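You operate a simulated robot arm through the tools that you are given. There is no shell and no other tool. Be economical: measure what you need, move in short steps, check, and stop when the job is done.

Carry out the task below with a simulated two-armed robot. There is one attempt and no reset: what you move stays moved.

TASK
Pick up the capped steel tube with one hand, pass it to the other hand and put it on the near corner of the top of the blue frame.

It is judged by the outcome, as a careful person would: the job done as asked, and still so three seconds after it is handed in. It fails if anything else is knocked over, pushed out of place, dropped, spilled or broken.

THE ROBOT
Two 7-joint arms with two-finger parallel grippers on one trunk, on a base that drives. Base frame: it is fixed to the floor where the robot stands at the start and does not move with it; the origin is under the middle of the robot, x ahead of it, y to its left, z up; the surface under the hand at the start is at about z = 1070. Lengths are in mm, angles in degrees, forces in N, time in s.
The left shoulder is at the start at [28, 174, 1411], the right one opposite. With the tool pointing down near the work surface each hand reaches from about 160 to 660 mm from the robot's upright axis, wherever it stands, measured 20 degrees to its own side. Places, roughly: near corner of the top of the blue frame (21x21 cm [3680, -1480, 780]. Payload 3.6 kg a hand.
The TCP of each hand is the grasp point between the finger pads, 30 mm short of the fingertips. In the tool frame z runs along the fingers and y along their closing line. Largest opening 110 mm; finger width 20, thickness 10; the body of the gripper, 48 by 112 mm, starts 55 mm behind the TCP.
Orientation is that of the tool frame in the base frame, as a unit quaternion [x, y, z, w]. With the fingers straight down and closing along the base's y, the tool's x points along the base's -x, its y along +y and its z along -z.

THE INTERFACE
- The arms move only by the tool jog_arm. It takes "left_motion", "right_motion" or both (then of equal length, played together; a hand with none holds still); each is a list of rows, each an object of numbers (a shift or turn left out is 0, a gripper value left out holds the last): "ax", "ay", "az": the turn, a rotation vector about the tool's x, y, z in degrees; "x", "y", "z": the shift along the tool's x, y, z in mm; "jaw": the opening, from 0 (shut) to 1 (fully open). In form: [{"ax": .., "ay": .., "az": .., "x": .., "y": .., "z": .., "jaw": ..}, ...]. A call has 1 to 12 rows; each row is the pose to reach, as a shift and turn from the pose commanded when the call began, along the tool's axes at that moment. Rows are played at 5 a second. More than 50 mm and 8.6 degrees between two rows, or a gripper value outside its range, and nothing of the call is played. Where a pose cannot be reached the arm comes as near as it can. A force on the tool above 40 N (or 10 N above the force at the start of the call, whichever is more), or a blocked arm, ends the call early, and 0.2 s more pass. Each finger travels about 153 mm/s and halts on what it meets, pressing with about 28 N; the grip force reading is that of the motor and also rises with nothing between the fingers. The clock runs only during rows and for 0.2 s after the last one: add rows that repeat a pose to give the fingers time. It gives the time, the measured TCP pose, the force on the tool (base axes), the opening and the grip force at its end, in the units of the frame above (readings bear some noise), with the torque about the TCP (base axes, N m) and any sound that the robot's microphone picked up, and new pictures: "show" is both (left out), scene, wrist or none (wrist: the cameras of the hands that moved).
- Cameras (640 x 400 px; columns grow to the right, rows downward): "scene" is now at [102.5, 19.4, 1588]; the picture's right is [0.28, -0.96, 0.00], its down [-0.55, -0.16, -0.82] and it looks along [0.78, 0.23, -0.58] (base axes); focal length 287 px, centre (320, 200). "left" rides on the left gripper at [72, -17, -103] in its tool frame; the picture's right is [0.23, 0.97, 0.00], its down [-0.76, 0.18, -0.62] and it looks along [-0.61, 0.14, 0.78] (tool axes); focal length 222 px, centre (320, 200). "right" rides on the right gripper at [72, 17, -103] in its tool frame; the picture's right is [-0.23, 0.97, 0.00], its down [-0.76, -0.18, -0.62] and it looks along [-0.61, -0.14, 0.78] (tool axes); focal length 222 px, centre (320, 200).
- slide_trunk(by): slides the trunk up (or, below 0, down) by that many mm; the arms and the scene camera ride with it, the base frame stays. It gives what a move gives, with no picture.
- steer(legs): drives the robot by 1 to 6 legs, each [ahead, left, turn to the left] in mm, mm and degrees, along the robot's own axes; the way and the turn of a leg run together, so that a leg with both is an arc; at most 1500 mm and 180 degrees a leg. The arms and the cameras ride along, it lands a little off, and it stops where it bumps. It gives what a move gives, and a new picture of the scene camera.
- turn_head(pan, tilt): turns the head with the scene camera to pan (to the left, within 86 degrees either way) and tilt (down, from -29 to 69), counted from straight ahead of the robot. It gives what a move gives, and a new picture of the scene camera.
- point_at(camera, pixels): there is no depth. For up to 12 entries [column, row, z] of the newest picture of that camera ("zoom" is the newest enlarged one), the place [x, y] in the base frame at which the ray of that pixel passes the height z, good to about 2 mm, but the place of the scene camera against the robot may be out by one fixed shift of up to 12 mm in any direction. The clock stands still meanwhile.
- enlarge(camera, box): a new picture of the part [left, top, right, bottom] of that camera's present view, enlarged. The clock stands still meanwhile.
- job_done(): hands the job in; it is judged then, once.

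Go step by step. Measure first, check grasps and placings, and put right what went wrong. The budget is 80 turns and 260 pictures, counting those below and the enlarged ones. Unless the task says otherwise, let go and move clear before handing in, and close with one line.

The tools are called after "Emit:" as name(argument=value, ...) on one line, values as JSON. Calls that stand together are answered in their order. jog_arm: Moves the arms, as the interface text tells. Its arguments: {"type":"object","properties":{"left_motion":{"type":"array","items":{"type":"object","properties":{"ax":{"type":"number"},"ay":{"type":"number"},"az":{"type":"number"},"x":{"type":"number"},"y":{"type":"number"},"z":{"type":"number"},"jaw":{"type":"number"}}}},"right_motion":{"type":"array","items":{"type":"object","properties":{"ax":{"type":"number"},"ay":{"type":"number"},"az":{"type":"number"},"x":{"type":"number"},"y":{"type":"number"},"z":{"type":"number"},"jaw":{"type":"number"}}}},"show":{"type":"string","enum":["both","scene","wrist","none"]}},"required":[]} The other tools are called the same way: slide_trunk (by) slides the trunk up or down; steer (legs) drives the base; turn_head (pan, tilt) turns the head that bears the scene camera; point_at (camera, pixels) gives the place at which the rays of pixels pass given heights; enlarge (camera, box) takes an enlarged picture of a part of a camera's view; job_done () hands the job in.

At the start:

```text
t: 0.0
left_tcp_pos: [474.4, 316.6, 1291.1]
left_tool_rot: [0.0, 1.0, -0.001, 0.0]
left_contact_force: [-0.2, -0.2, 0.7]
left_ft_torque: [0.02, -0.01, 0.01]
left_grip_width: 110.1
left_grasp_force: 0.0
right_tcp_pos: [398.2, -100.7, 1372.1]
right_tool_rot: [0.0, 1.0, 0.0, -0.001]
right_contact_force: [-0.1, 0.6, -0.8]
right_ft_torque: [0.01, 0.01, -0.01]
right_grip_width: 110.1
right_grasp_force: 0.0
trunk travel left (down, up): [-525.0, 238.0]
robot x, y, heading: [-3.7, -1.7, 0.1]
head pan, tilt: [16.3, 35.3]
```

scene: 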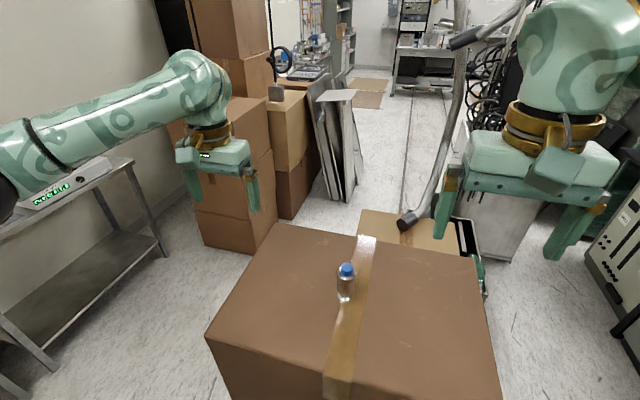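
right: 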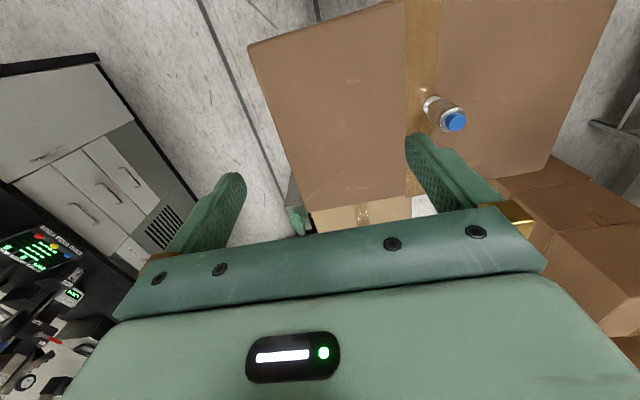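
left: 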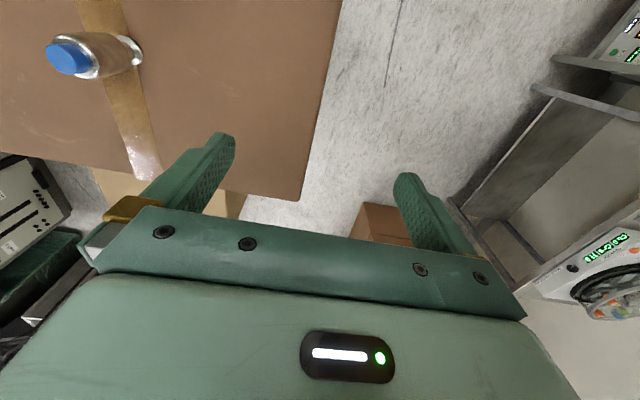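

The capped tube stands on the carton at scene pixels (346,268)-(345,300). I'll enlarge it and measure.

Emit:
enlarge(camera="scene", box=[296, 240, 396, 320])

Emit:
point_at(camera="scene", pixels=[[345, 299, 1070], [346, 268, 1150], [346, 268, 1170], [346, 268, 1190], [337, 290, 1100], [355, 290, 1100]])

Emit:
point_at(camera="left", pixels=[[136, 49, 1070], [68, 57, 1150], [68, 57, 1170]])

Emit:
point_at(camera="right", pixels=[[430, 104, 1070], [455, 122, 1150], [455, 122, 1170]])

```text
5.00 times, centred on (346, 280) of scene
```

zoom: 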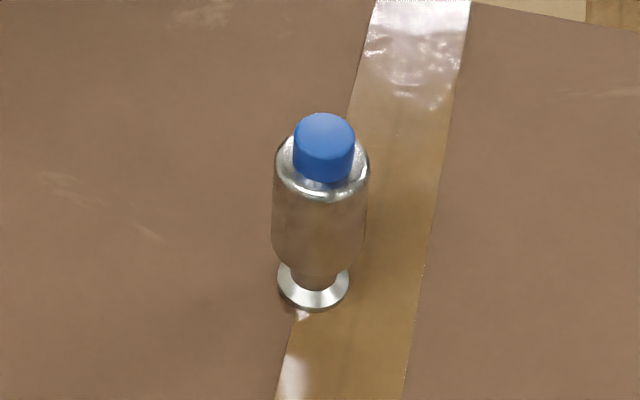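

```text
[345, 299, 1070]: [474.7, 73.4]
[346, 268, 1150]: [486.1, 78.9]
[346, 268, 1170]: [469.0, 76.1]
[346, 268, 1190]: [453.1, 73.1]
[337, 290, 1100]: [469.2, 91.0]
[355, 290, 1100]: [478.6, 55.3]
```

```text
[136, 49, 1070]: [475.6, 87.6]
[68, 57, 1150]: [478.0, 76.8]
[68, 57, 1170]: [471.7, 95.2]
```

```text
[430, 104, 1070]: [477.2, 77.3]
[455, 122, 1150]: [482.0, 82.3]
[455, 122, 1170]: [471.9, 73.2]
```

The tube stands at about (476, 79), about 83 mm tall with a 36 mm body. Before choosing a grasp I'll look at the frame where it must go.

Emit:
turn_head(pan=-22, tilt=12)

Emit:
enlarge(camera="scene", box=[240, 150, 400, 250])

```text
t: 1.1
left_tcp_pos: [474.9, 317.2, 1291.7]
left_tool_rot: [0.0, 1.0, 0.0, 0.001]
left_contact_force: [-0.6, 0.4, 0.6]
left_ft_torque: [-0.03, 0.02, -0.02]
left_grip_width: 110.1
left_grasp_force: 0.1
right_tcp_pos: [398.8, -101.3, 1372.7]
right_tool_rot: [0.0, 1.0, 0.0, -0.001]
right_contact_force: [-0.3, -0.3, -1.7]
right_ft_torque: [-0.01, -0.01, -0.03]
right_grip_width: 110.1
right_grasp_force: 0.0
trunk travel left (down, up): [-525.0, 238.0]
robot x, y, heading: [0.8, 0.0, 0.0]
head pan, tilt: [-22.0, 12.0]
```

scene: 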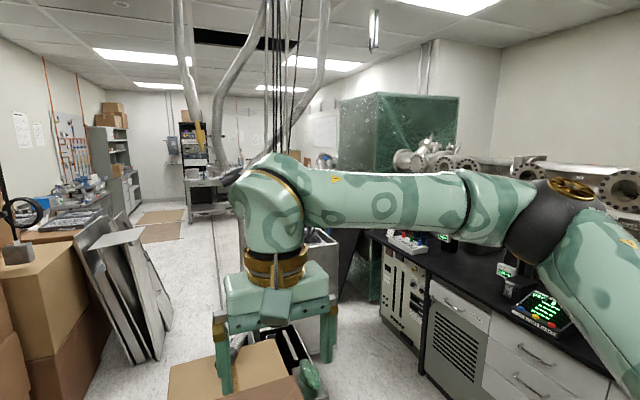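

```text
4.00 times, centred on (320, 200) of scene
```

zoom: 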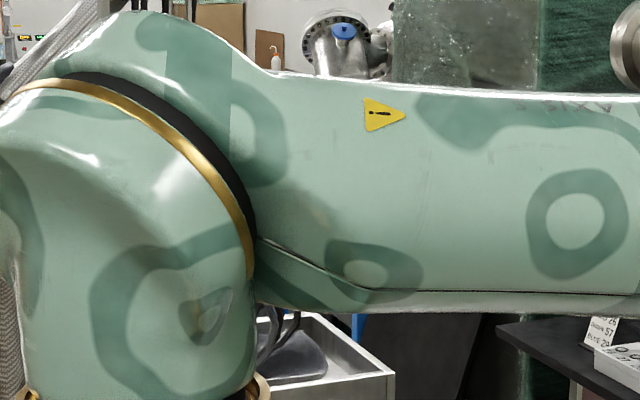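

The frame is hidden by the right arm, so I'll plan that route later. For now I'll move the left hand over the tube, staying above it.

Emit:
jog_arm(left_motion=[{"y": -40}, {"y": -80}, {"y": -120}, {"y": -160}, {"y": -200}, {"y": -238}, {"y": -238, "z": 20}], show="wrist")

Emit:
turn_head(pan=10, tilt=38)

```text
t: 2.6
left_tcp_pos: [474.6, 80.8, 1269.7]
left_tool_rot: [-0.002, 1.0, -0.002, -0.001]
left_contact_force: [-0.9, 0.4, -0.5]
left_ft_torque: [-0.03, -0.04, 0.02]
left_grip_width: 109.9
left_grasp_force: 0.0
right_tcp_pos: [399.7, -99.2, 1372.1]
right_tool_rot: [-0.001, 1.0, 0.0, -0.001]
right_contact_force: [-0.5, 0.4, -0.2]
right_ft_torque: [0.01, -0.04, 0.02]
right_grip_width: 109.9
right_grasp_force: 0.1
trunk travel left (down, up): [-525.0, 238.0]
robot x, y, heading: [-0.2, 2.5, 0.0]
head pan, tilt: [-22.0, 12.0]
```

left: 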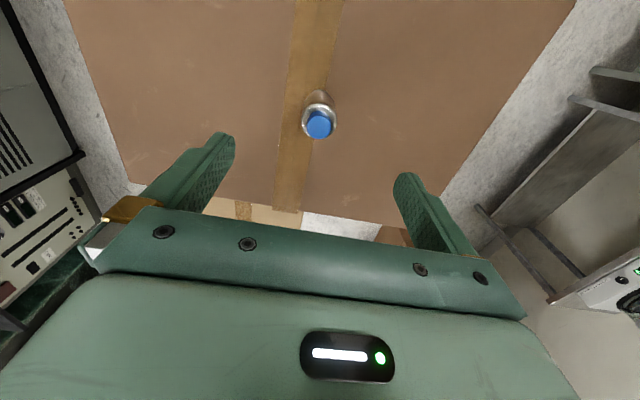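

```text
t: 3.6
left_tcp_pos: [474.0, 79.1, 1270.7]
left_tool_rot: [-0.001, 1.0, 0.001, -0.001]
left_contact_force: [0.4, -0.1, 0.0]
left_ft_torque: [-0.03, 0.01, 0.0]
left_grip_width: 110.0
left_grasp_force: 0.1
right_tcp_pos: [399.8, -101.1, 1371.6]
right_tool_rot: [0.0, 1.0, 0.0, -0.001]
right_contact_force: [-0.8, -0.8, -0.6]
right_ft_torque: [-0.02, 0.0, 0.02]
right_grip_width: 110.1
right_grasp_force: 0.2
trunk travel left (down, up): [-525.0, 238.0]
robot x, y, heading: [0.9, -1.9, 0.2]
head pan, tilt: [10.0, 38.0]
```

scene: 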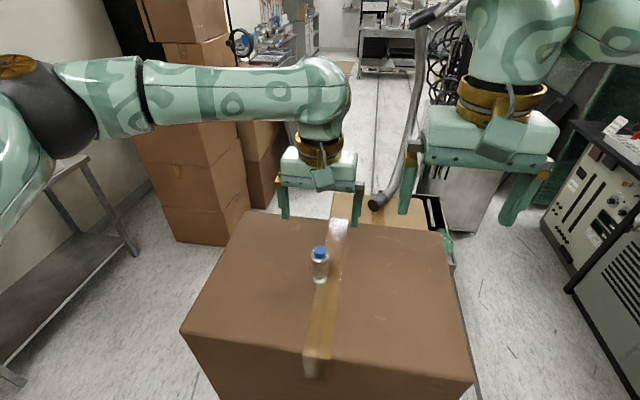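

Emit:
enlarge(camera="left", box=[270, 75, 370, 155])

Emit:
point_at(camera="left", pixels=[[319, 125, 1150], [319, 125, 1155], [303, 118, 1130], [337, 118, 1130], [322, 95, 1070], [318, 92, 1070]])

```text
5.00 times, centred on (320, 115) of left
```

zoom: 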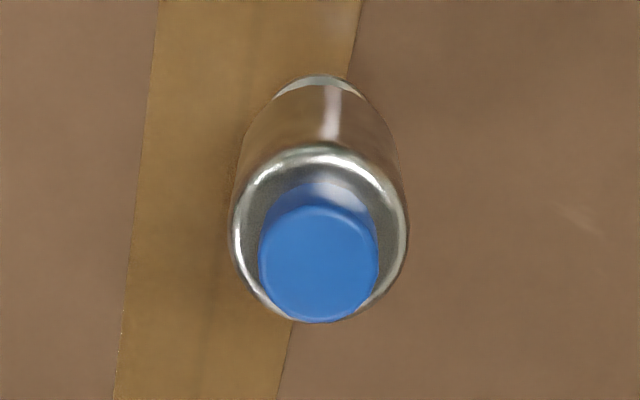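

```text
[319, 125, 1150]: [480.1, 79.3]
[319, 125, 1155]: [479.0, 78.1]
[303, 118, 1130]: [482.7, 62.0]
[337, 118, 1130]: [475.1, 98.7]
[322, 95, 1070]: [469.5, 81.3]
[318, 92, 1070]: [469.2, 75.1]
```

From the wrist view the tube's centre is (479, 79.5). I'll descend straight to a TCP height of about 1120, with the fingers on either side of it.

Emit:
jog_arm(left_motion=[{"x": -4, "z": 40, "jaw": 0.8}, {"x": -4, "z": 80}, {"x": -4, "z": 115}, {"x": -4, "z": 135}, {"x": -4, "z": 150}, {"x": -4, "z": 150}])

```text
t: 5.0
left_tcp_pos: [478.5, 79.3, 1120.1]
left_tool_rot: [0.0, 1.0, 0.001, -0.001]
left_contact_force: [0.3, 0.0, 0.3]
left_ft_torque: [0.02, 0.01, -0.04]
left_grip_width: 88.0
left_grasp_force: 0.0
right_tcp_pos: [399.0, -100.1, 1371.3]
right_tool_rot: [0.0, 1.0, 0.0, -0.001]
right_contact_force: [0.2, -0.2, -0.1]
right_ft_torque: [-0.01, 0.02, -0.01]
right_grip_width: 110.1
right_grasp_force: 0.2
trunk travel left (down, up): [-525.0, 238.0]
robot x, y, heading: [0.3, -0.9, 0.2]
head pan, tilt: [10.0, 38.0]
```

scene: 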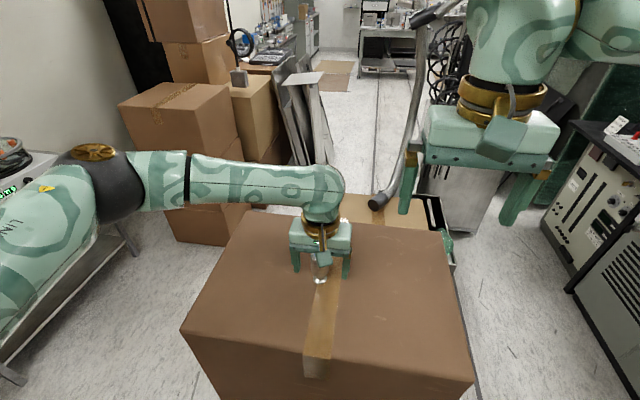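
left: 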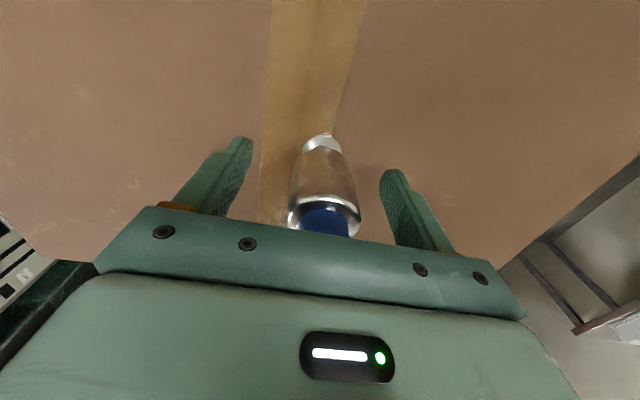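

The tube sits between the pads, so I'll close and check the width.

Emit:
jog_arm(left_motion=[{"jaw": 0.5}, {"jaw": 0.35}, {"jaw": 0.2}, {"jaw": 0.2}, {"jaw": 0.1}, {"jaw": 0.1}], show="wrist")

```text
t: 6.4
left_tcp_pos: [477.6, 79.1, 1120.0]
left_tool_rot: [-0.001, 1.0, 0.001, 0.0]
left_contact_force: [0.8, 0.2, 0.6]
left_ft_torque: [0.01, 0.03, 0.0]
left_grip_width: 37.0
left_grasp_force: 28.2
right_tcp_pos: [398.9, -100.4, 1371.2]
right_tool_rot: [0.001, 1.0, 0.0, -0.001]
right_contact_force: [-0.2, 0.9, -0.1]
right_ft_torque: [-0.02, 0.0, 0.0]
right_grip_width: 109.9
right_grasp_force: 0.0
trunk travel left (down, up): [-525.0, 238.0]
robot x, y, heading: [-1.6, 1.0, -0.2]
head pan, tilt: [10.0, 38.0]
```

left: 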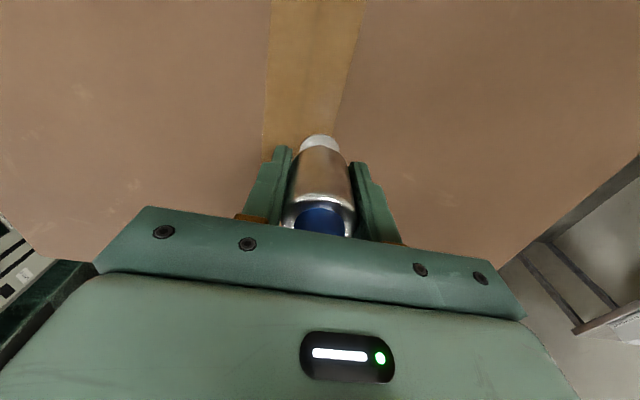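

The grip is firm at 37 mm. I'll lift the tube and meanwhile start turning the right hand toward horizontal, pointing left with its camera up.

Emit:
jog_arm(left_motion=[{"z": -20}, {"z": -50}, {"z": -90}, {"z": -130}, {"z": -165}, {"z": -200}, {"z": -200}, {"z": -200}], right_motion=[{"y": -25, "ax": -4.6, "ay": 4.6, "az": 4.6}, {"y": -50, "ax": -9.2, "ay": 9.2, "az": 9.2}, {"y": -75, "ax": -13.8, "ay": 13.8, "az": 13.8}, {"y": -100, "ax": -18.4, "ay": 18.4, "az": 18.4}, {"y": -125, "ax": -23, "ay": 23, "az": 23}, {"y": -150, "ax": -27.6, "ay": 27.6, "az": 27.6}, {"y": -150, "ax": -32.2, "ay": 32.2, "az": 32.2}, {"y": -150, "ax": -36.8, "ay": 36.8, "az": 36.8}])

```text
t: 8.2
left_tcp_pos: [476.4, 79.1, 1320.5]
left_tool_rot: [0.001, 1.0, 0.0, 0.0]
left_contact_force: [0.5, -0.1, -0.6]
left_ft_torque: [0.0, -0.01, -0.01]
left_grip_width: 37.3
left_grasp_force: 28.1
right_tcp_pos: [399.4, -251.2, 1371.4]
right_tool_rot: [0.306, 0.848, 0.306, -0.306]
right_contact_force: [0.8, -0.4, -0.9]
right_ft_torque: [0.01, -0.01, -0.01]
right_grip_width: 110.4
right_grasp_force: 0.0
trunk travel left (down, up): [-525.0, 238.0]
robot x, y, heading: [5.7, -0.5, -0.0]
head pan, tilt: [10.0, 38.0]
```

scene: 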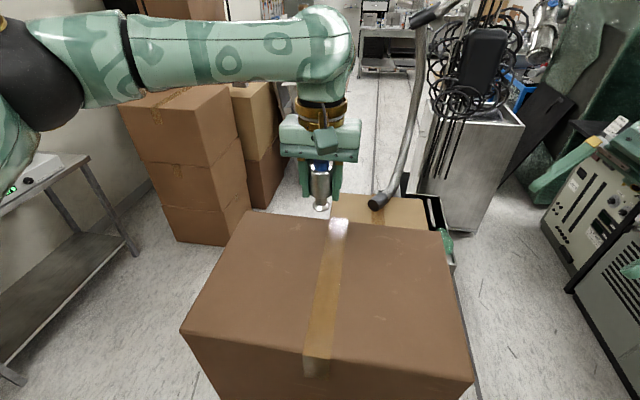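
right: 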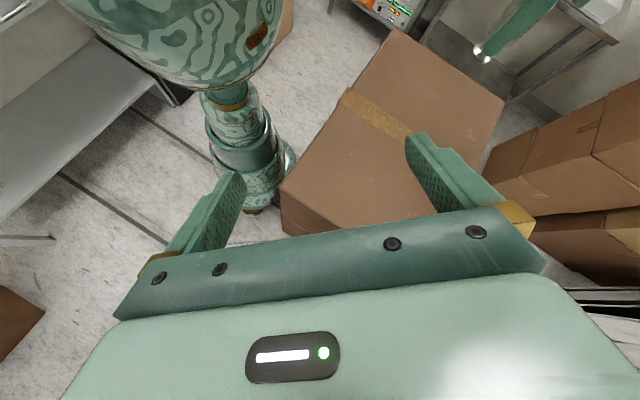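
left: 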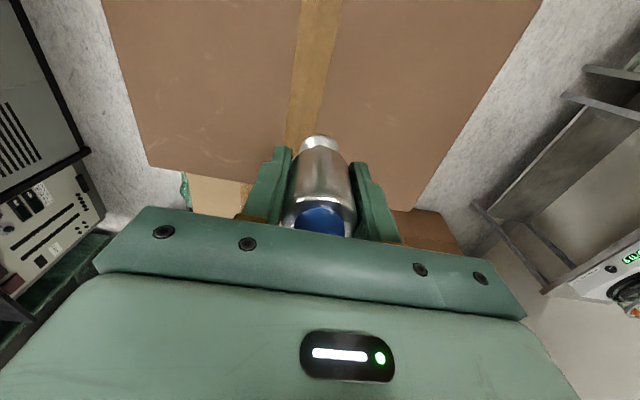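

The tube is lifted securely. I'll complete the right hand's rotation in place.

Emit:
jog_arm(right_motion=[{"ax": -4.6, "ay": 4.6, "az": 4.6}, {"ax": -9.2, "ay": 9.2, "az": 9.2}, {"ax": -13.8, "ay": 13.8, "az": 13.8}, {"ax": -18.4, "ay": 18.4, "az": 18.4}, {"ax": -23, "ay": 23, "az": 23}, {"ax": -27.6, "ay": 27.6, "az": 27.6}, {"ax": -32.48, "ay": 32.48, "az": 32.48}, {"ax": -32.48, "ay": 32.48, "az": 32.48}])

```text
t: 10.0
left_tcp_pos: [478.8, 78.7, 1319.3]
left_tool_rot: [-0.001, 1.0, -0.001, 0.0]
left_contact_force: [-0.1, 0.0, -1.7]
left_ft_torque: [-0.02, 0.0, 0.03]
left_grip_width: 37.1
left_grasp_force: 28.0
right_tcp_pos: [399.6, -250.8, 1371.9]
right_tool_rot: [-0.5, -0.499, -0.5, 0.502]
right_contact_force: [-0.7, 0.3, 0.0]
right_ft_torque: [0.04, -0.02, -0.01]
right_grip_width: 110.1
right_grasp_force: 0.0
trunk travel left (down, up): [-525.0, 238.0]
robot x, y, heading: [1.1, -4.1, 0.2]
head pan, tilt: [10.0, 38.0]
```

scene: 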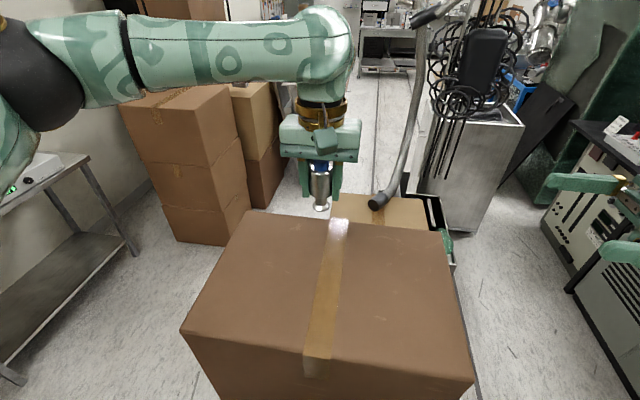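
right: 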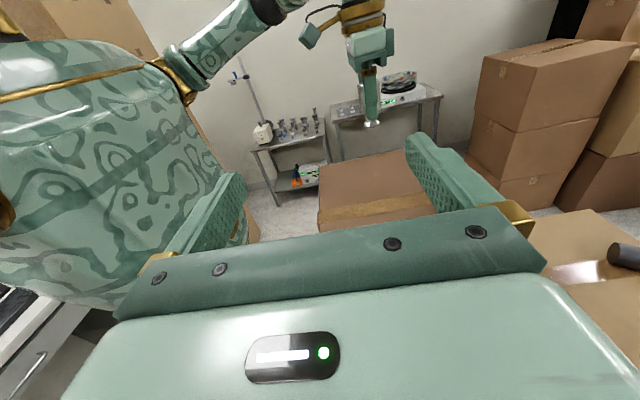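

The right hand now points left and level. I'll align it with the tube at z of about 1308 and advance to a stand-off.

Emit:
jog_arm(right_motion=[{"x": -20, "y": 25, "z": 20}, {"x": -45, "y": 45, "z": 45}, {"x": -64, "y": 65, "z": 75}, {"x": -64, "y": 79, "z": 110}, {"x": -64, "y": 79, "z": 150}, {"x": -64, "y": 79, "z": 190}, {"x": -64, "y": 79, "z": 230}, {"x": -64, "y": 79, "z": 230}])

```text
t: 11.8
left_tcp_pos: [478.1, 76.9, 1319.0]
left_tool_rot: [-0.001, 1.0, 0.0, 0.0]
left_contact_force: [1.4, 0.8, -1.6]
left_ft_torque: [0.03, 0.0, 0.02]
left_grip_width: 37.4
left_grasp_force: 28.5
right_tcp_pos: [477.8, -19.7, 1306.9]
right_tool_rot: [-0.5, -0.5, -0.5, 0.501]
right_contact_force: [1.3, 0.4, 0.0]
right_ft_torque: [0.02, 0.0, 0.01]
right_grip_width: 109.7
right_grasp_force: 0.1
trunk travel left (down, up): [-525.0, 238.0]
robot x, y, heading: [-2.9, -2.3, 0.2]
head pan, tilt: [10.0, 38.0]
```

scene: 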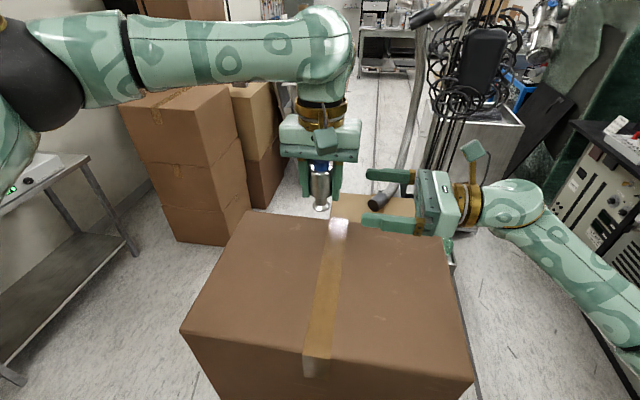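
right: 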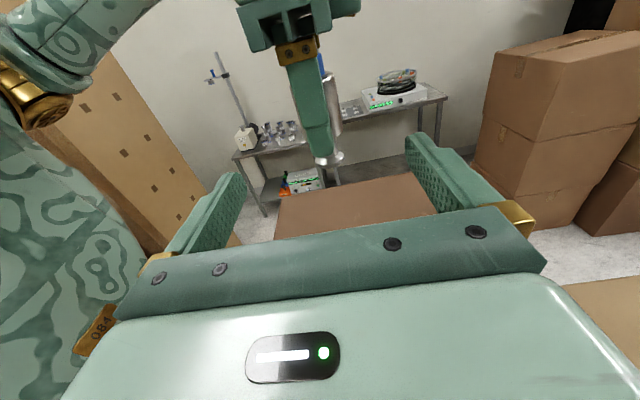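

Alignment looks right, with the tube between the open right fingers in the right picture. I'll advance the last 98 mm slowly.

Emit:
jog_arm(right_motion=[{"z": 25}, {"z": 50}, {"z": 70}, {"z": 85}, {"z": 97}, {"z": 97}])

Emit:
enlarge(camera="scene", box=[260, 110, 420, 210])

```text
t: 13.2
left_tcp_pos: [478.9, 79.0, 1318.7]
left_tool_rot: [0.0, 1.0, 0.0, 0.001]
left_contact_force: [0.2, -1.1, -1.7]
left_ft_torque: [0.0, 0.0, -0.01]
left_grip_width: 37.3
left_grasp_force: 28.3
right_tcp_pos: [478.0, 75.9, 1307.7]
right_tool_rot: [-0.5, -0.5, -0.5, 0.501]
right_contact_force: [0.1, -0.1, 0.5]
right_ft_torque: [0.0, 0.0, -0.02]
right_grip_width: 110.2
right_grasp_force: 0.1
trunk travel left (down, up): [-525.0, 238.0]
robot x, y, heading: [-3.0, -3.8, 0.1]
head pan, tilt: [10.0, 38.0]
```

scene: 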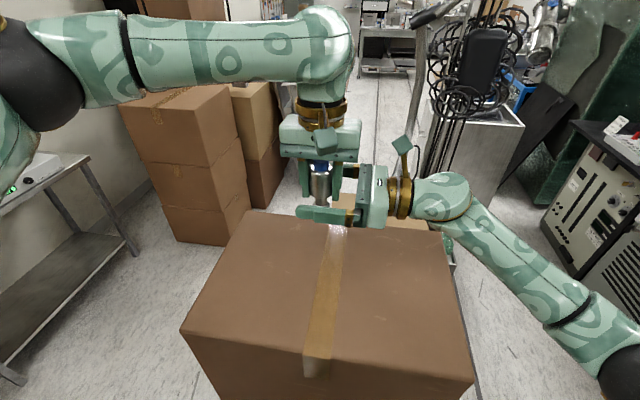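
right: 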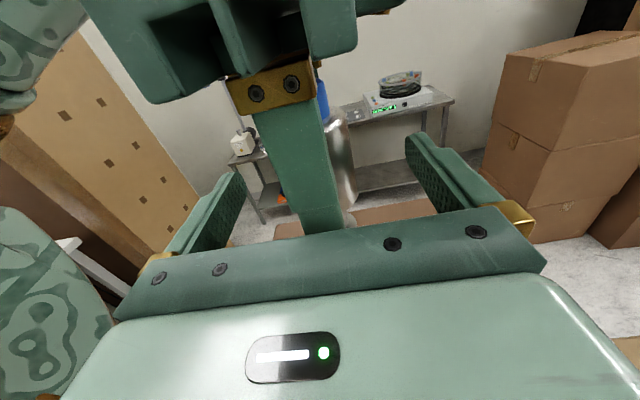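

```text
4.00 times, centred on (340, 160) of scene
```

zoom: 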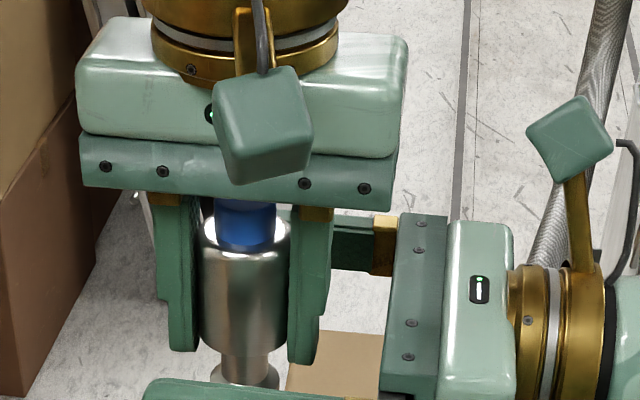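

The hands interleave cleanly, with the right fingers fore and aft of the tube. I'll close the right gripper.

Emit:
jog_arm(right_motion=[{"jaw": 0.7}, {"jaw": 0.5}, {"jaw": 0.35}, {"jaw": 0.28}, {"jaw": 0.1}, {"jaw": 0.1}, {"jaw": 0.1}])

Emit:
enlarge(camera="scene", box=[260, 130, 420, 230])

```text
t: 14.8
left_tcp_pos: [478.5, 77.5, 1319.4]
left_tool_rot: [0.0, 1.0, 0.0, -0.002]
left_contact_force: [-22.6, -3.2, 0.2]
left_ft_torque: [-0.02, 0.09, -0.21]
left_grip_width: 37.4
left_grasp_force: 27.7
right_tcp_pos: [478.5, 76.6, 1306.7]
right_tool_rot: [0.501, 0.499, 0.501, -0.499]
right_contact_force: [23.9, 3.4, -0.2]
right_ft_torque: [-0.01, 0.19, 0.12]
right_grip_width: 37.1
right_grasp_force: 27.5
trunk travel left (down, up): [-525.0, 238.0]
robot x, y, heading: [2.4, 0.5, -0.1]
head pan, tilt: [10.0, 38.0]
```

scene: 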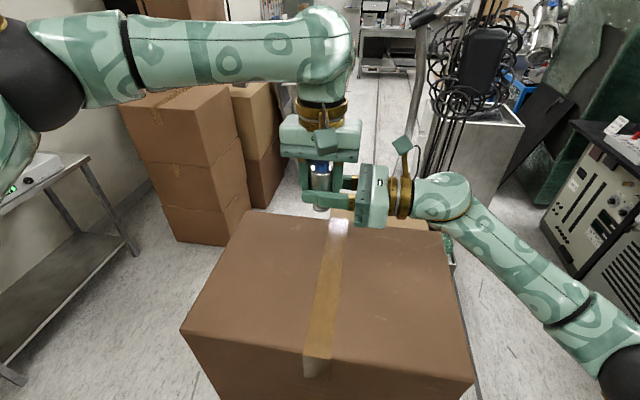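
right: 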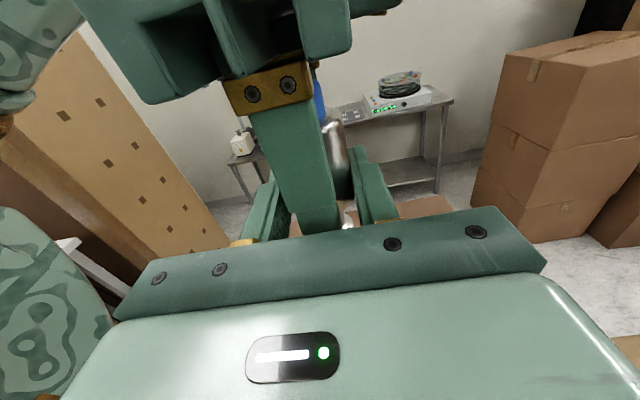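

```text
4.00 times, centred on (340, 180) of scene
```

zoom: 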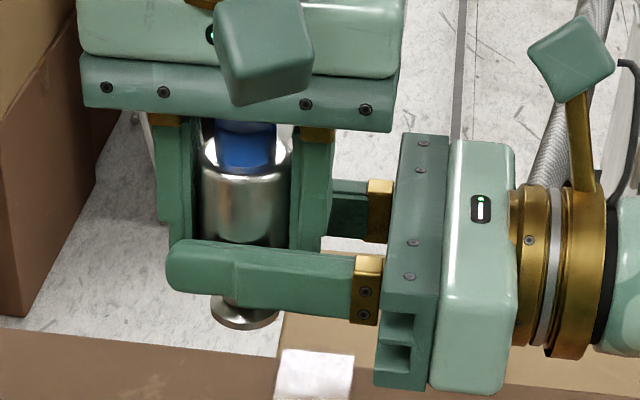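

Both hands grip the tube at 37 mm. I'll open the left part-way (about 55 mm, to stay clear of the right palm), then lift it straight up.

Emit:
jog_arm(left_motion=[{"jaw": 0.4}, {"jaw": 0.5}, {"jaw": 0.5}, {"z": -15}, {"z": -40}, {"z": -80}, {"z": -120}, {"z": -120}])

```text
t: 16.6
left_tcp_pos: [480.4, 77.1, 1438.7]
left_tool_rot: [0.0, 1.0, 0.001, 0.0]
left_contact_force: [-0.2, -0.2, 0.1]
left_ft_torque: [0.0, 0.0, 0.0]
left_grip_width: 54.9
left_grasp_force: 0.0
right_tcp_pos: [478.3, 75.8, 1307.7]
right_tool_rot: [0.501, 0.499, 0.501, -0.499]
right_contact_force: [0.0, 0.3, 0.3]
right_ft_torque: [-0.04, 0.0, -0.01]
right_grip_width: 37.0
right_grasp_force: 28.3
trunk travel left (down, up): [-525.0, 238.0]
robot x, y, heading: [-1.3, -1.5, 0.3]
head pan, tilt: [10.0, 38.0]
```

scene: 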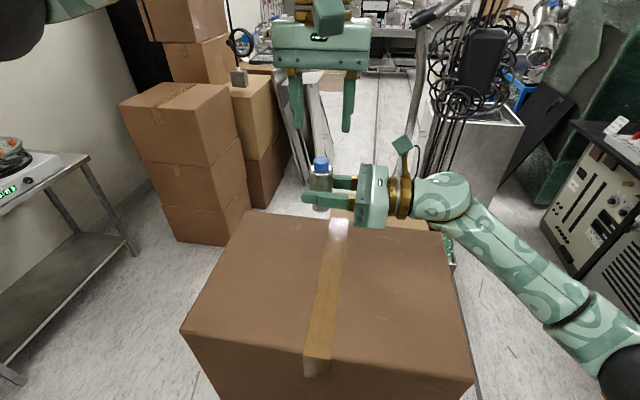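
left: 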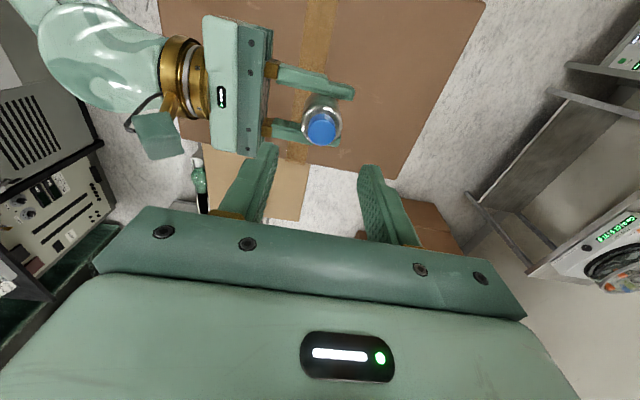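

The handover worked: the right hand holds the tube upright. I'll tuck both arms for driving and look around for the frame.

Emit:
jog_arm(left_motion=[{"x": 20, "y": 25}, {"x": 45, "y": 50}, {"x": 70, "y": 80}, {"x": 100, "y": 115}, {"x": 130, "y": 150}, {"x": 165, "y": 170}, {"x": 165, "y": 170}], right_motion=[{"x": 0}, {"y": -20, "z": -10}, {"y": -40, "z": -30}, {"y": -60, "z": -50}, {"y": -80, "z": -70}, {"y": -100, "z": -90}, {"y": -100, "z": -90}], show="none")

Emit:
turn_head(pan=-22, tilt=20)

Emit:
turn_head(pan=-70, tilt=35)

Emit:
turn_head(pan=10, tilt=25)

```text
t: 18.2
left_tcp_pos: [328.4, 255.5, 1419.7]
left_tool_rot: [0.0, 1.0, -0.001, -0.001]
left_contact_force: [1.6, -1.0, 0.9]
left_ft_torque: [0.03, 0.01, -0.02]
left_grip_width: 55.3
left_grasp_force: 0.1
left hand out of reach, approached as far as the arm can: row 4, 5, 6, 7
right_tcp_pos: [381.9, -14.6, 1306.0]
right_tool_rot: [-0.501, -0.498, -0.5, 0.501]
right_contact_force: [0.8, -0.9, -1.1]
right_ft_torque: [0.03, -0.01, 0.04]
right_grip_width: 37.3
right_grasp_force: 28.2
trunk travel left (down, up): [-525.0, 238.0]
robot x, y, heading: [-3.6, 1.9, 0.2]
head pan, tilt: [10.0, 38.0]
```

```text
t: 19.2
left_tcp_pos: [325.8, 258.2, 1419.4]
left_tool_rot: [0.0, 1.0, 0.0, 0.001]
left_contact_force: [-0.1, 0.1, 0.4]
left_ft_torque: [0.02, -0.02, 0.0]
left_grip_width: 54.9
left_grasp_force: 0.2
right_tcp_pos: [377.5, -11.7, 1306.6]
right_tool_rot: [-0.499, -0.501, -0.499, 0.501]
right_contact_force: [-0.9, -0.4, -0.8]
right_ft_torque: [0.01, -0.03, 0.0]
right_grip_width: 37.1
right_grasp_force: 28.2
trunk travel left (down, up): [-525.0, 238.0]
robot x, y, heading: [1.6, -1.3, 0.2]
head pan, tilt: [-22.0, 20.0]
```

scene: 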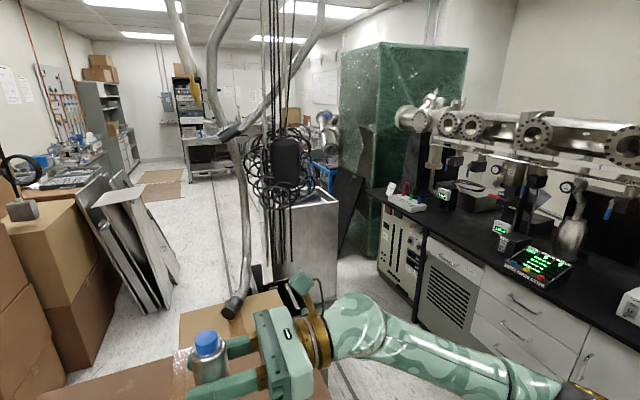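

```text
t: 20.4
left_tcp_pos: [327.5, 257.0, 1419.2]
left_tool_rot: [-0.001, 1.0, 0.0, 0.001]
left_contact_force: [0.9, 0.1, 0.2]
left_ft_torque: [0.01, -0.05, 0.02]
left_grip_width: 55.4
left_grasp_force: 0.1
right_tcp_pos: [380.3, -12.2, 1306.2]
right_tool_rot: [0.501, 0.499, 0.5, -0.5]
right_contact_force: [-0.1, 0.1, -2.3]
right_ft_torque: [0.0, 0.01, 0.03]
right_grip_width: 37.1
right_grasp_force: 28.4
trunk travel left (down, up): [-525.0, 238.0]
robot x, y, heading: [3.4, 7.0, -0.1]
head pan, tilt: [-70.0, 35.0]
```

scene: 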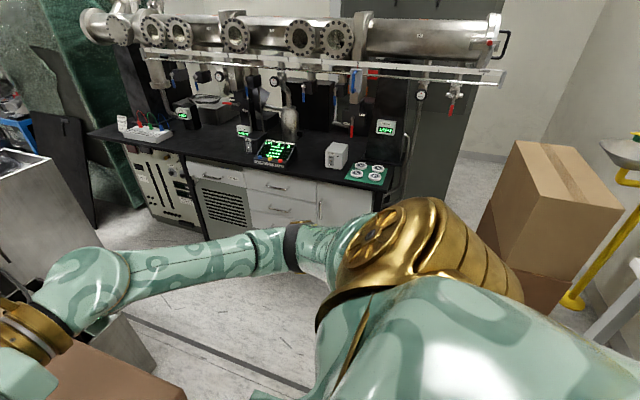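

```text
t: 21.9
left_tcp_pos: [326.5, 257.7, 1421.4]
left_tool_rot: [-0.001, 1.0, -0.001, 0.0]
left_contact_force: [-0.1, -0.1, 0.2]
left_ft_torque: [0.02, 0.01, 0.01]
left_grip_width: 55.2
left_grasp_force: 0.0
right_tcp_pos: [378.2, -13.8, 1306.9]
right_tool_rot: [0.5, 0.499, 0.5, -0.5]
right_contact_force: [-0.1, 0.2, -2.5]
right_ft_torque: [-0.02, 0.0, 0.05]
right_grip_width: 37.2
right_grasp_force: 28.1
trunk travel left (down, up): [-525.0, 238.0]
robot x, y, heading: [-0.1, -0.5, 0.0]
head pan, tilt: [10.0, 25.0]
```

scene: 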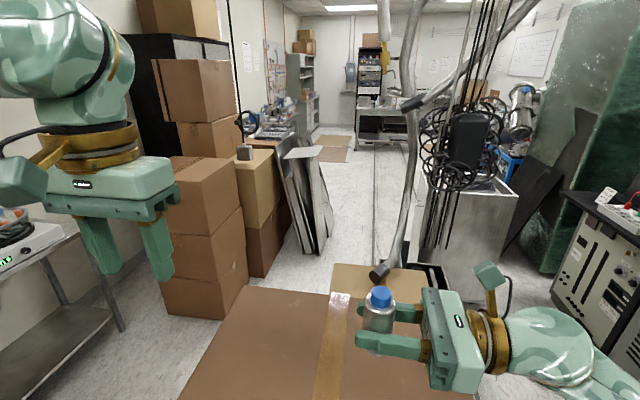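

The blue frame shows at about (510,162), behind the tank. I'll measure the obstacles and the corridor.

Emit:
point_at(camera="scene", pixels=[[221, 320, 0], [266, 278, 0], [305, 254, 0], [332, 238, 0], [240, 287, 1070], [335, 292, 1070], [378, 270, 0], [352, 162, 0], [360, 150, 0], [125, 330, 0], [419, 262, 0], [512, 150, 780]])

Emit:
enlarge(camera="scene", box=[400, 80, 640, 230])

Emit:
enlarge(camera="scene", box=[180, 130, 420, 280])

Emit:
turn_head(pan=0, tilt=60)

```text
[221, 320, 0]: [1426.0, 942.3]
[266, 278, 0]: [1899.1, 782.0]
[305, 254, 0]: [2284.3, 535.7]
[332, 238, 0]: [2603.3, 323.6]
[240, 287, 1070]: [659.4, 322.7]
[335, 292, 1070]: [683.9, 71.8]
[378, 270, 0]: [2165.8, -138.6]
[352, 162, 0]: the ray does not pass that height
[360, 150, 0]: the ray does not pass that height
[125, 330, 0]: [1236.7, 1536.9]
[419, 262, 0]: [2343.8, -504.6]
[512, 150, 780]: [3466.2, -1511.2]
```

```text
2.67 times, centred on (520, 155) of scene
```

zoom: 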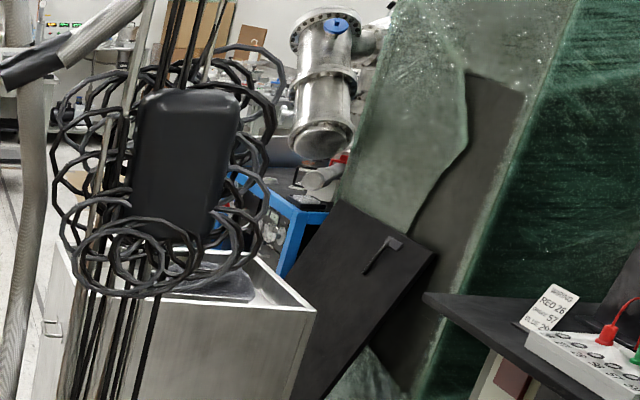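

```text
2.67 times, centred on (300, 205) of scene
```

zoom: 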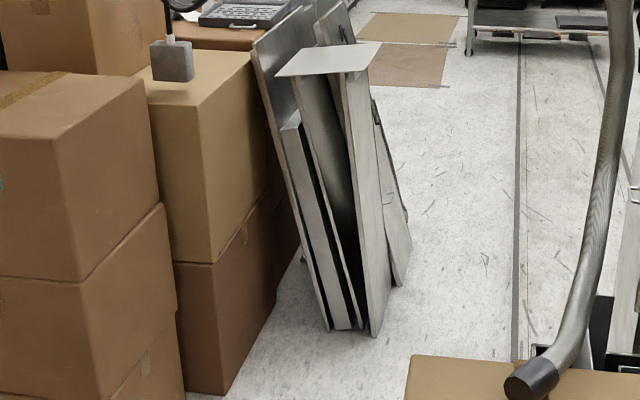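

```text
t: 22.9
left_tcp_pos: [326.6, 258.3, 1420.0]
left_tool_rot: [-0.001, 1.0, 0.001, 0.001]
left_contact_force: [0.1, -0.5, 0.2]
left_ft_torque: [0.02, -0.01, -0.02]
left_grip_width: 55.1
left_grasp_force: 0.1
right_tcp_pos: [378.8, -12.9, 1307.4]
right_tool_rot: [-0.5, -0.499, -0.5, 0.5]
right_contact_force: [0.7, 0.4, -1.8]
right_ft_torque: [0.0, 0.01, 0.0]
right_grip_width: 37.2
right_grasp_force: 28.2
trunk travel left (down, up): [-525.0, 238.0]
robot x, y, heading: [2.2, -1.1, -0.2]
head pan, tilt: [0.0, 60.0]
```

scene: 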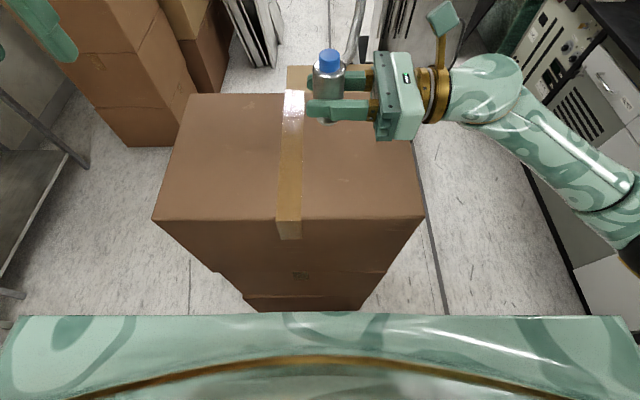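

I'll measure the carton's footprint and the gaps on either side of it.

Emit:
point_at(camera="scene", pixels=[[188, 94, 1070], [152, 220, 1070], [425, 215, 1070], [245, 308, 0], [360, 308, 0], [88, 165, 0], [128, 146, 0], [218, 93, 0], [240, 65, 0], [588, 315, 0], [525, 165, 0], [412, 135, 0]])

Emit:
turn_head(pan=-35, tilt=40)

```text
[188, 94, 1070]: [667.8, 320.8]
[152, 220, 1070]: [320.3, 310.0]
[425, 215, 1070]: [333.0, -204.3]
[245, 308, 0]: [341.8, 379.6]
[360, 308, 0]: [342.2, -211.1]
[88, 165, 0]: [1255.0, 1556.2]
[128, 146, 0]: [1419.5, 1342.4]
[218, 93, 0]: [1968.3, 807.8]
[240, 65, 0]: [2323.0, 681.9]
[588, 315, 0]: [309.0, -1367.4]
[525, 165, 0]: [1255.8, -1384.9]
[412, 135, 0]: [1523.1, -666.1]
```

```text
t: 23.9
left_tcp_pos: [326.2, 257.3, 1420.3]
left_tool_rot: [-0.001, 1.0, 0.0, 0.0]
left_contact_force: [-0.7, 0.4, 0.1]
left_ft_torque: [-0.03, 0.01, 0.04]
left_grip_width: 54.7
left_grasp_force: 0.1
right_tcp_pos: [377.9, -12.7, 1306.0]
right_tool_rot: [0.5, 0.5, 0.5, -0.5]
right_contact_force: [0.2, -0.2, -0.6]
right_ft_torque: [0.02, -0.03, -0.04]
right_grip_width: 37.2
right_grasp_force: 27.9
trunk travel left (down, up): [-525.0, 238.0]
robot x, y, heading: [2.3, 0.2, -0.1]
head pan, tilt: [-35.0, 40.0]
```

scene: 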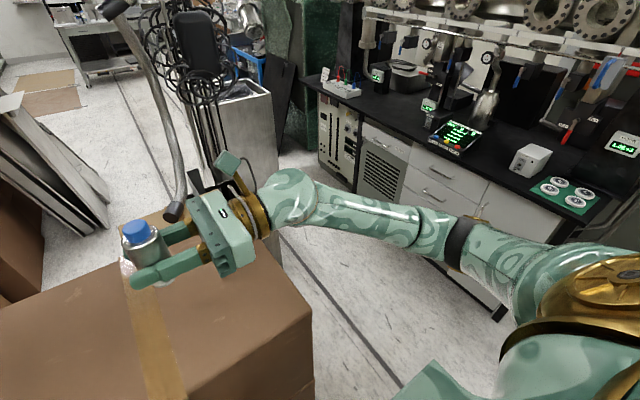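

I'll look left before driving, and measure the tank edge in this picture.

Emit:
point_at(camera="scene", pixels=[[278, 168, 0], [172, 215, 0], [172, 215, 600], [172, 215, 800], [272, 95, 700], [188, 85, 700], [205, 100, 700], [320, 165, 0], [262, 60, 780], [260, 85, 0]])

Emit:
turn_head(pan=55, tilt=40)

```text
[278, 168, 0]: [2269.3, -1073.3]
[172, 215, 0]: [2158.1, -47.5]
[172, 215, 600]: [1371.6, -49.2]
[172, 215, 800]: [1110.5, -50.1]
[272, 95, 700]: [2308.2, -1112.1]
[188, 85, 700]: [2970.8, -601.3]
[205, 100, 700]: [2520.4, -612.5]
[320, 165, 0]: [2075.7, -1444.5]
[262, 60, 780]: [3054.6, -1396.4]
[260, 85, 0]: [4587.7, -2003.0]
```

```text
t: 25.6
left_tcp_pos: [327.6, 257.0, 1419.4]
left_tool_rot: [-0.001, 1.0, 0.0, 0.001]
left_contact_force: [-0.3, -0.5, -0.2]
left_ft_torque: [0.0, -0.01, -0.01]
left_grip_width: 54.9
left_grasp_force: 0.1
right_tcp_pos: [379.1, -12.0, 1306.4]
right_tool_rot: [0.5, 0.5, 0.5, -0.5]
right_contact_force: [-0.1, -0.4, -1.6]
right_ft_torque: [-0.02, 0.02, 0.0]
right_grip_width: 37.1
right_grasp_force: 28.2
trunk travel left (down, up): [-525.0, 238.0]
robot x, y, heading: [-2.0, 1.8, 0.1]
head pan, tilt: [55.0, 40.0]
```

scene: 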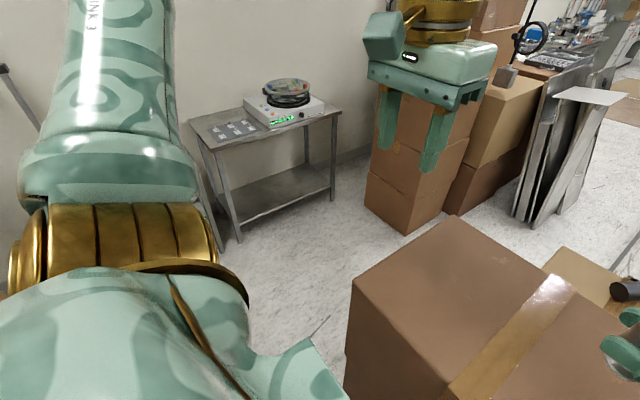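

Emit:
point_at(camera="scene", pixels=[[238, 242, 0], [335, 198, 0], [410, 234, 0], [367, 205, 0], [458, 214, 0], [535, 228, 0], [445, 218, 1070], [200, 150, 900], [343, 110, 900]])

```text
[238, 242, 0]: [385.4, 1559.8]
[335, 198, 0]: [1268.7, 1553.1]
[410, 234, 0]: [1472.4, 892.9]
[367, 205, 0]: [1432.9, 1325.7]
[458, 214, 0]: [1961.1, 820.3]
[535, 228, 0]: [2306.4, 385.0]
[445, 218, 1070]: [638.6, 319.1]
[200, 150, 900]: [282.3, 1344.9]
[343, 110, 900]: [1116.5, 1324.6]
```

The left way round the carton is open, but the arms are wide. I'll turn the right hand to point forward, keeping the tube upright, so the robot is narrower.

Emit:
jog_arm(right_motion=[{"ax": -8.2, "y": 7, "z": -15}, {"ax": -16.4, "y": 14, "z": -30}, {"ax": -24.5, "y": 21, "z": -45}, {"ax": -32.7, "y": 28, "z": -60}, {"ax": -40.9, "y": 35, "z": -75}, {"ax": -49, "y": 42, "z": -90}, {"ax": -57.2, "y": 49, "z": -105}, {"ax": -65.4, "y": 56, "z": -120}, {"ax": -73.6, "y": 63, "z": -135}, {"ax": -81.8, "y": 70, "z": -150}, {"ax": -90, "y": 80, "z": -165}, {"ax": -90, "y": 80, "z": -165}], show="wrist")

Emit:
turn_head(pan=-35, tilt=40)

```text
t: 27.5
left_tcp_pos: [327.3, 253.1, 1421.3]
left_tool_rot: [-0.001, 1.0, 0.001, 0.002]
left_contact_force: [-0.3, -0.5, 0.0]
left_ft_torque: [0.01, 0.05, -0.03]
left_grip_width: 54.9
left_grasp_force: 0.1
right_tcp_pos: [433.9, -201.1, 1254.3]
right_tool_rot: [0.703, 0.228, 0.673, -0.031]
right_contact_force: [-0.4, -0.3, -1.3]
right_ft_torque: [0.03, -0.01, 0.02]
right_grip_width: 37.2
right_grasp_force: 27.5
right hand out of reach, approached as far as the arm can: row 8, 9
trunk travel left (down, up): [-525.0, 238.0]
robot x, y, heading: [1.5, 1.1, -0.1]
head pan, tilt: [55.0, 40.0]
stopped in row 9 (right hand): the arm was blocked; the commanded pose is now the measured one
```

right: 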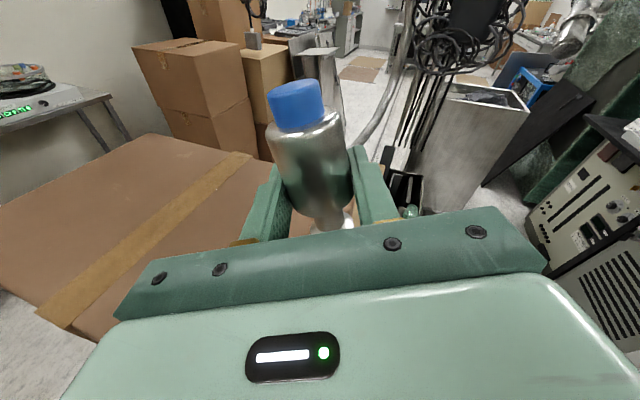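

```text
t: 29.2
left_tcp_pos: [326.3, 257.5, 1420.8]
left_tool_rot: [-0.002, 1.0, 0.0, 0.001]
left_contact_force: [0.8, -0.6, -0.1]
left_ft_torque: [0.0, -0.01, 0.02]
left_grip_width: 54.7
left_grasp_force: 0.1
right_tcp_pos: [434.5, -195.1, 1254.9]
right_tool_rot: [0.703, 0.228, 0.673, -0.031]
right_contact_force: [0.3, 0.1, -2.1]
right_ft_torque: [-0.01, 0.01, 0.03]
right_grip_width: 37.4
right_grasp_force: 28.4
trunk travel left (down, up): [-525.0, 238.0]
robot x, y, heading: [1.1, 0.4, 0.2]
head pan, tilt: [-35.0, 40.0]
```

scene: 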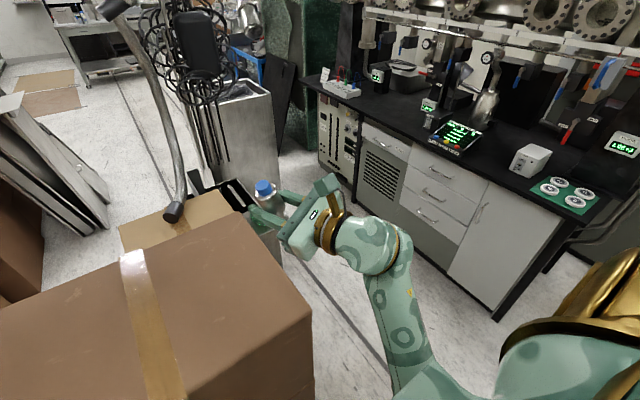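

The arm hit a joint limit with the hand about 20° off forward and the tube tilted 16°; the grip still holds. I'll back off to an upright pose pointing 40° left of forward.

Emit:
jog_arm(right_motion=[{"ax": 3.7, "ay": 1.6, "az": 2.9, "x": 12, "y": -3, "z": 1}, {"ax": 7.4, "ay": 3.1, "az": 5.7, "x": 24, "y": -6, "z": 2}, {"ax": 11.2, "ay": 4.7, "az": 8.6, "x": 36, "y": -9, "z": 4}, {"ax": 14.9, "ay": 6.2, "az": 11.4, "x": 46, "y": -12, "z": 5}, {"ax": 18.6, "ay": 7.8, "az": 14.3, "x": 56, "y": -14, "z": 6}, {"ax": 18.6, "ay": 7.8, "az": 14.3, "x": 56, "y": -14, "z": 6}], show="wrist")

```text
t: 30.6
left_tcp_pos: [325.9, 256.9, 1420.0]
left_tool_rot: [-0.001, 1.0, 0.0, 0.001]
left_contact_force: [0.0, 0.0, 0.4]
left_ft_torque: [-0.01, 0.01, 0.0]
left_grip_width: 54.9
left_grasp_force: 0.1
right_tcp_pos: [433.6, -165.6, 1305.0]
right_tool_rot: [0.664, 0.24, 0.665, -0.244]
right_contact_force: [-0.3, -0.4, -1.3]
right_ft_torque: [0.03, 0.0, 0.02]
right_grip_width: 37.2
right_grasp_force: 28.0
trunk travel left (down, up): [-525.0, 238.0]
robot x, y, heading: [0.1, 0.8, -0.0]
head pan, tilt: [-35.0, 40.0]
```

right: 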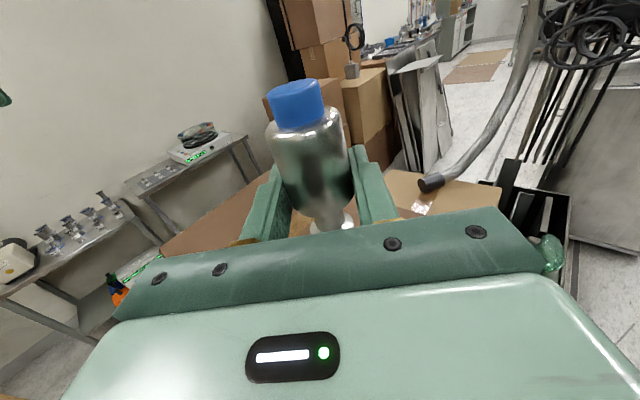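

The tube is upright again. The right wrist view gives parallax on the hose end at (432,182), the small carton and the black cart.

Emit:
point_at(camera="right", pixels=[[432, 182, 500], [432, 182, 600], [432, 182, 700], [432, 182, 800], [432, 182, 900], [500, 185, 500], [500, 185, 700], [530, 5, 1400], [530, 5, 1200]])

Emit:
point_at(camera="scene", pixels=[[172, 213, 500], [172, 213, 700], [172, 213, 900], [218, 190, 500], [218, 190, 700], [110, 12, 1400], [110, 12, 1200], [150, 80, 1000], [150, 80, 1200]])

```text
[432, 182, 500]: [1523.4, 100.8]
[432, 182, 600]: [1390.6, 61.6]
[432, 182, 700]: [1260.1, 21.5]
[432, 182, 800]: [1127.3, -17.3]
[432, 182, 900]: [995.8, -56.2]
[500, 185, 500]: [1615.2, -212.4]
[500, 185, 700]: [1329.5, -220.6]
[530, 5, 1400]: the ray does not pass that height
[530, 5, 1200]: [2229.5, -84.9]
```

```text
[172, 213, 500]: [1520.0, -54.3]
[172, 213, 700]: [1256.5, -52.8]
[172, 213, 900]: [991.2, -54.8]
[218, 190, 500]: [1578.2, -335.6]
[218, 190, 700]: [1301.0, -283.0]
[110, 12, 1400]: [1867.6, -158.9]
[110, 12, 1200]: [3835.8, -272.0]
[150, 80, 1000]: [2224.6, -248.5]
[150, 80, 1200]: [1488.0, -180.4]
```

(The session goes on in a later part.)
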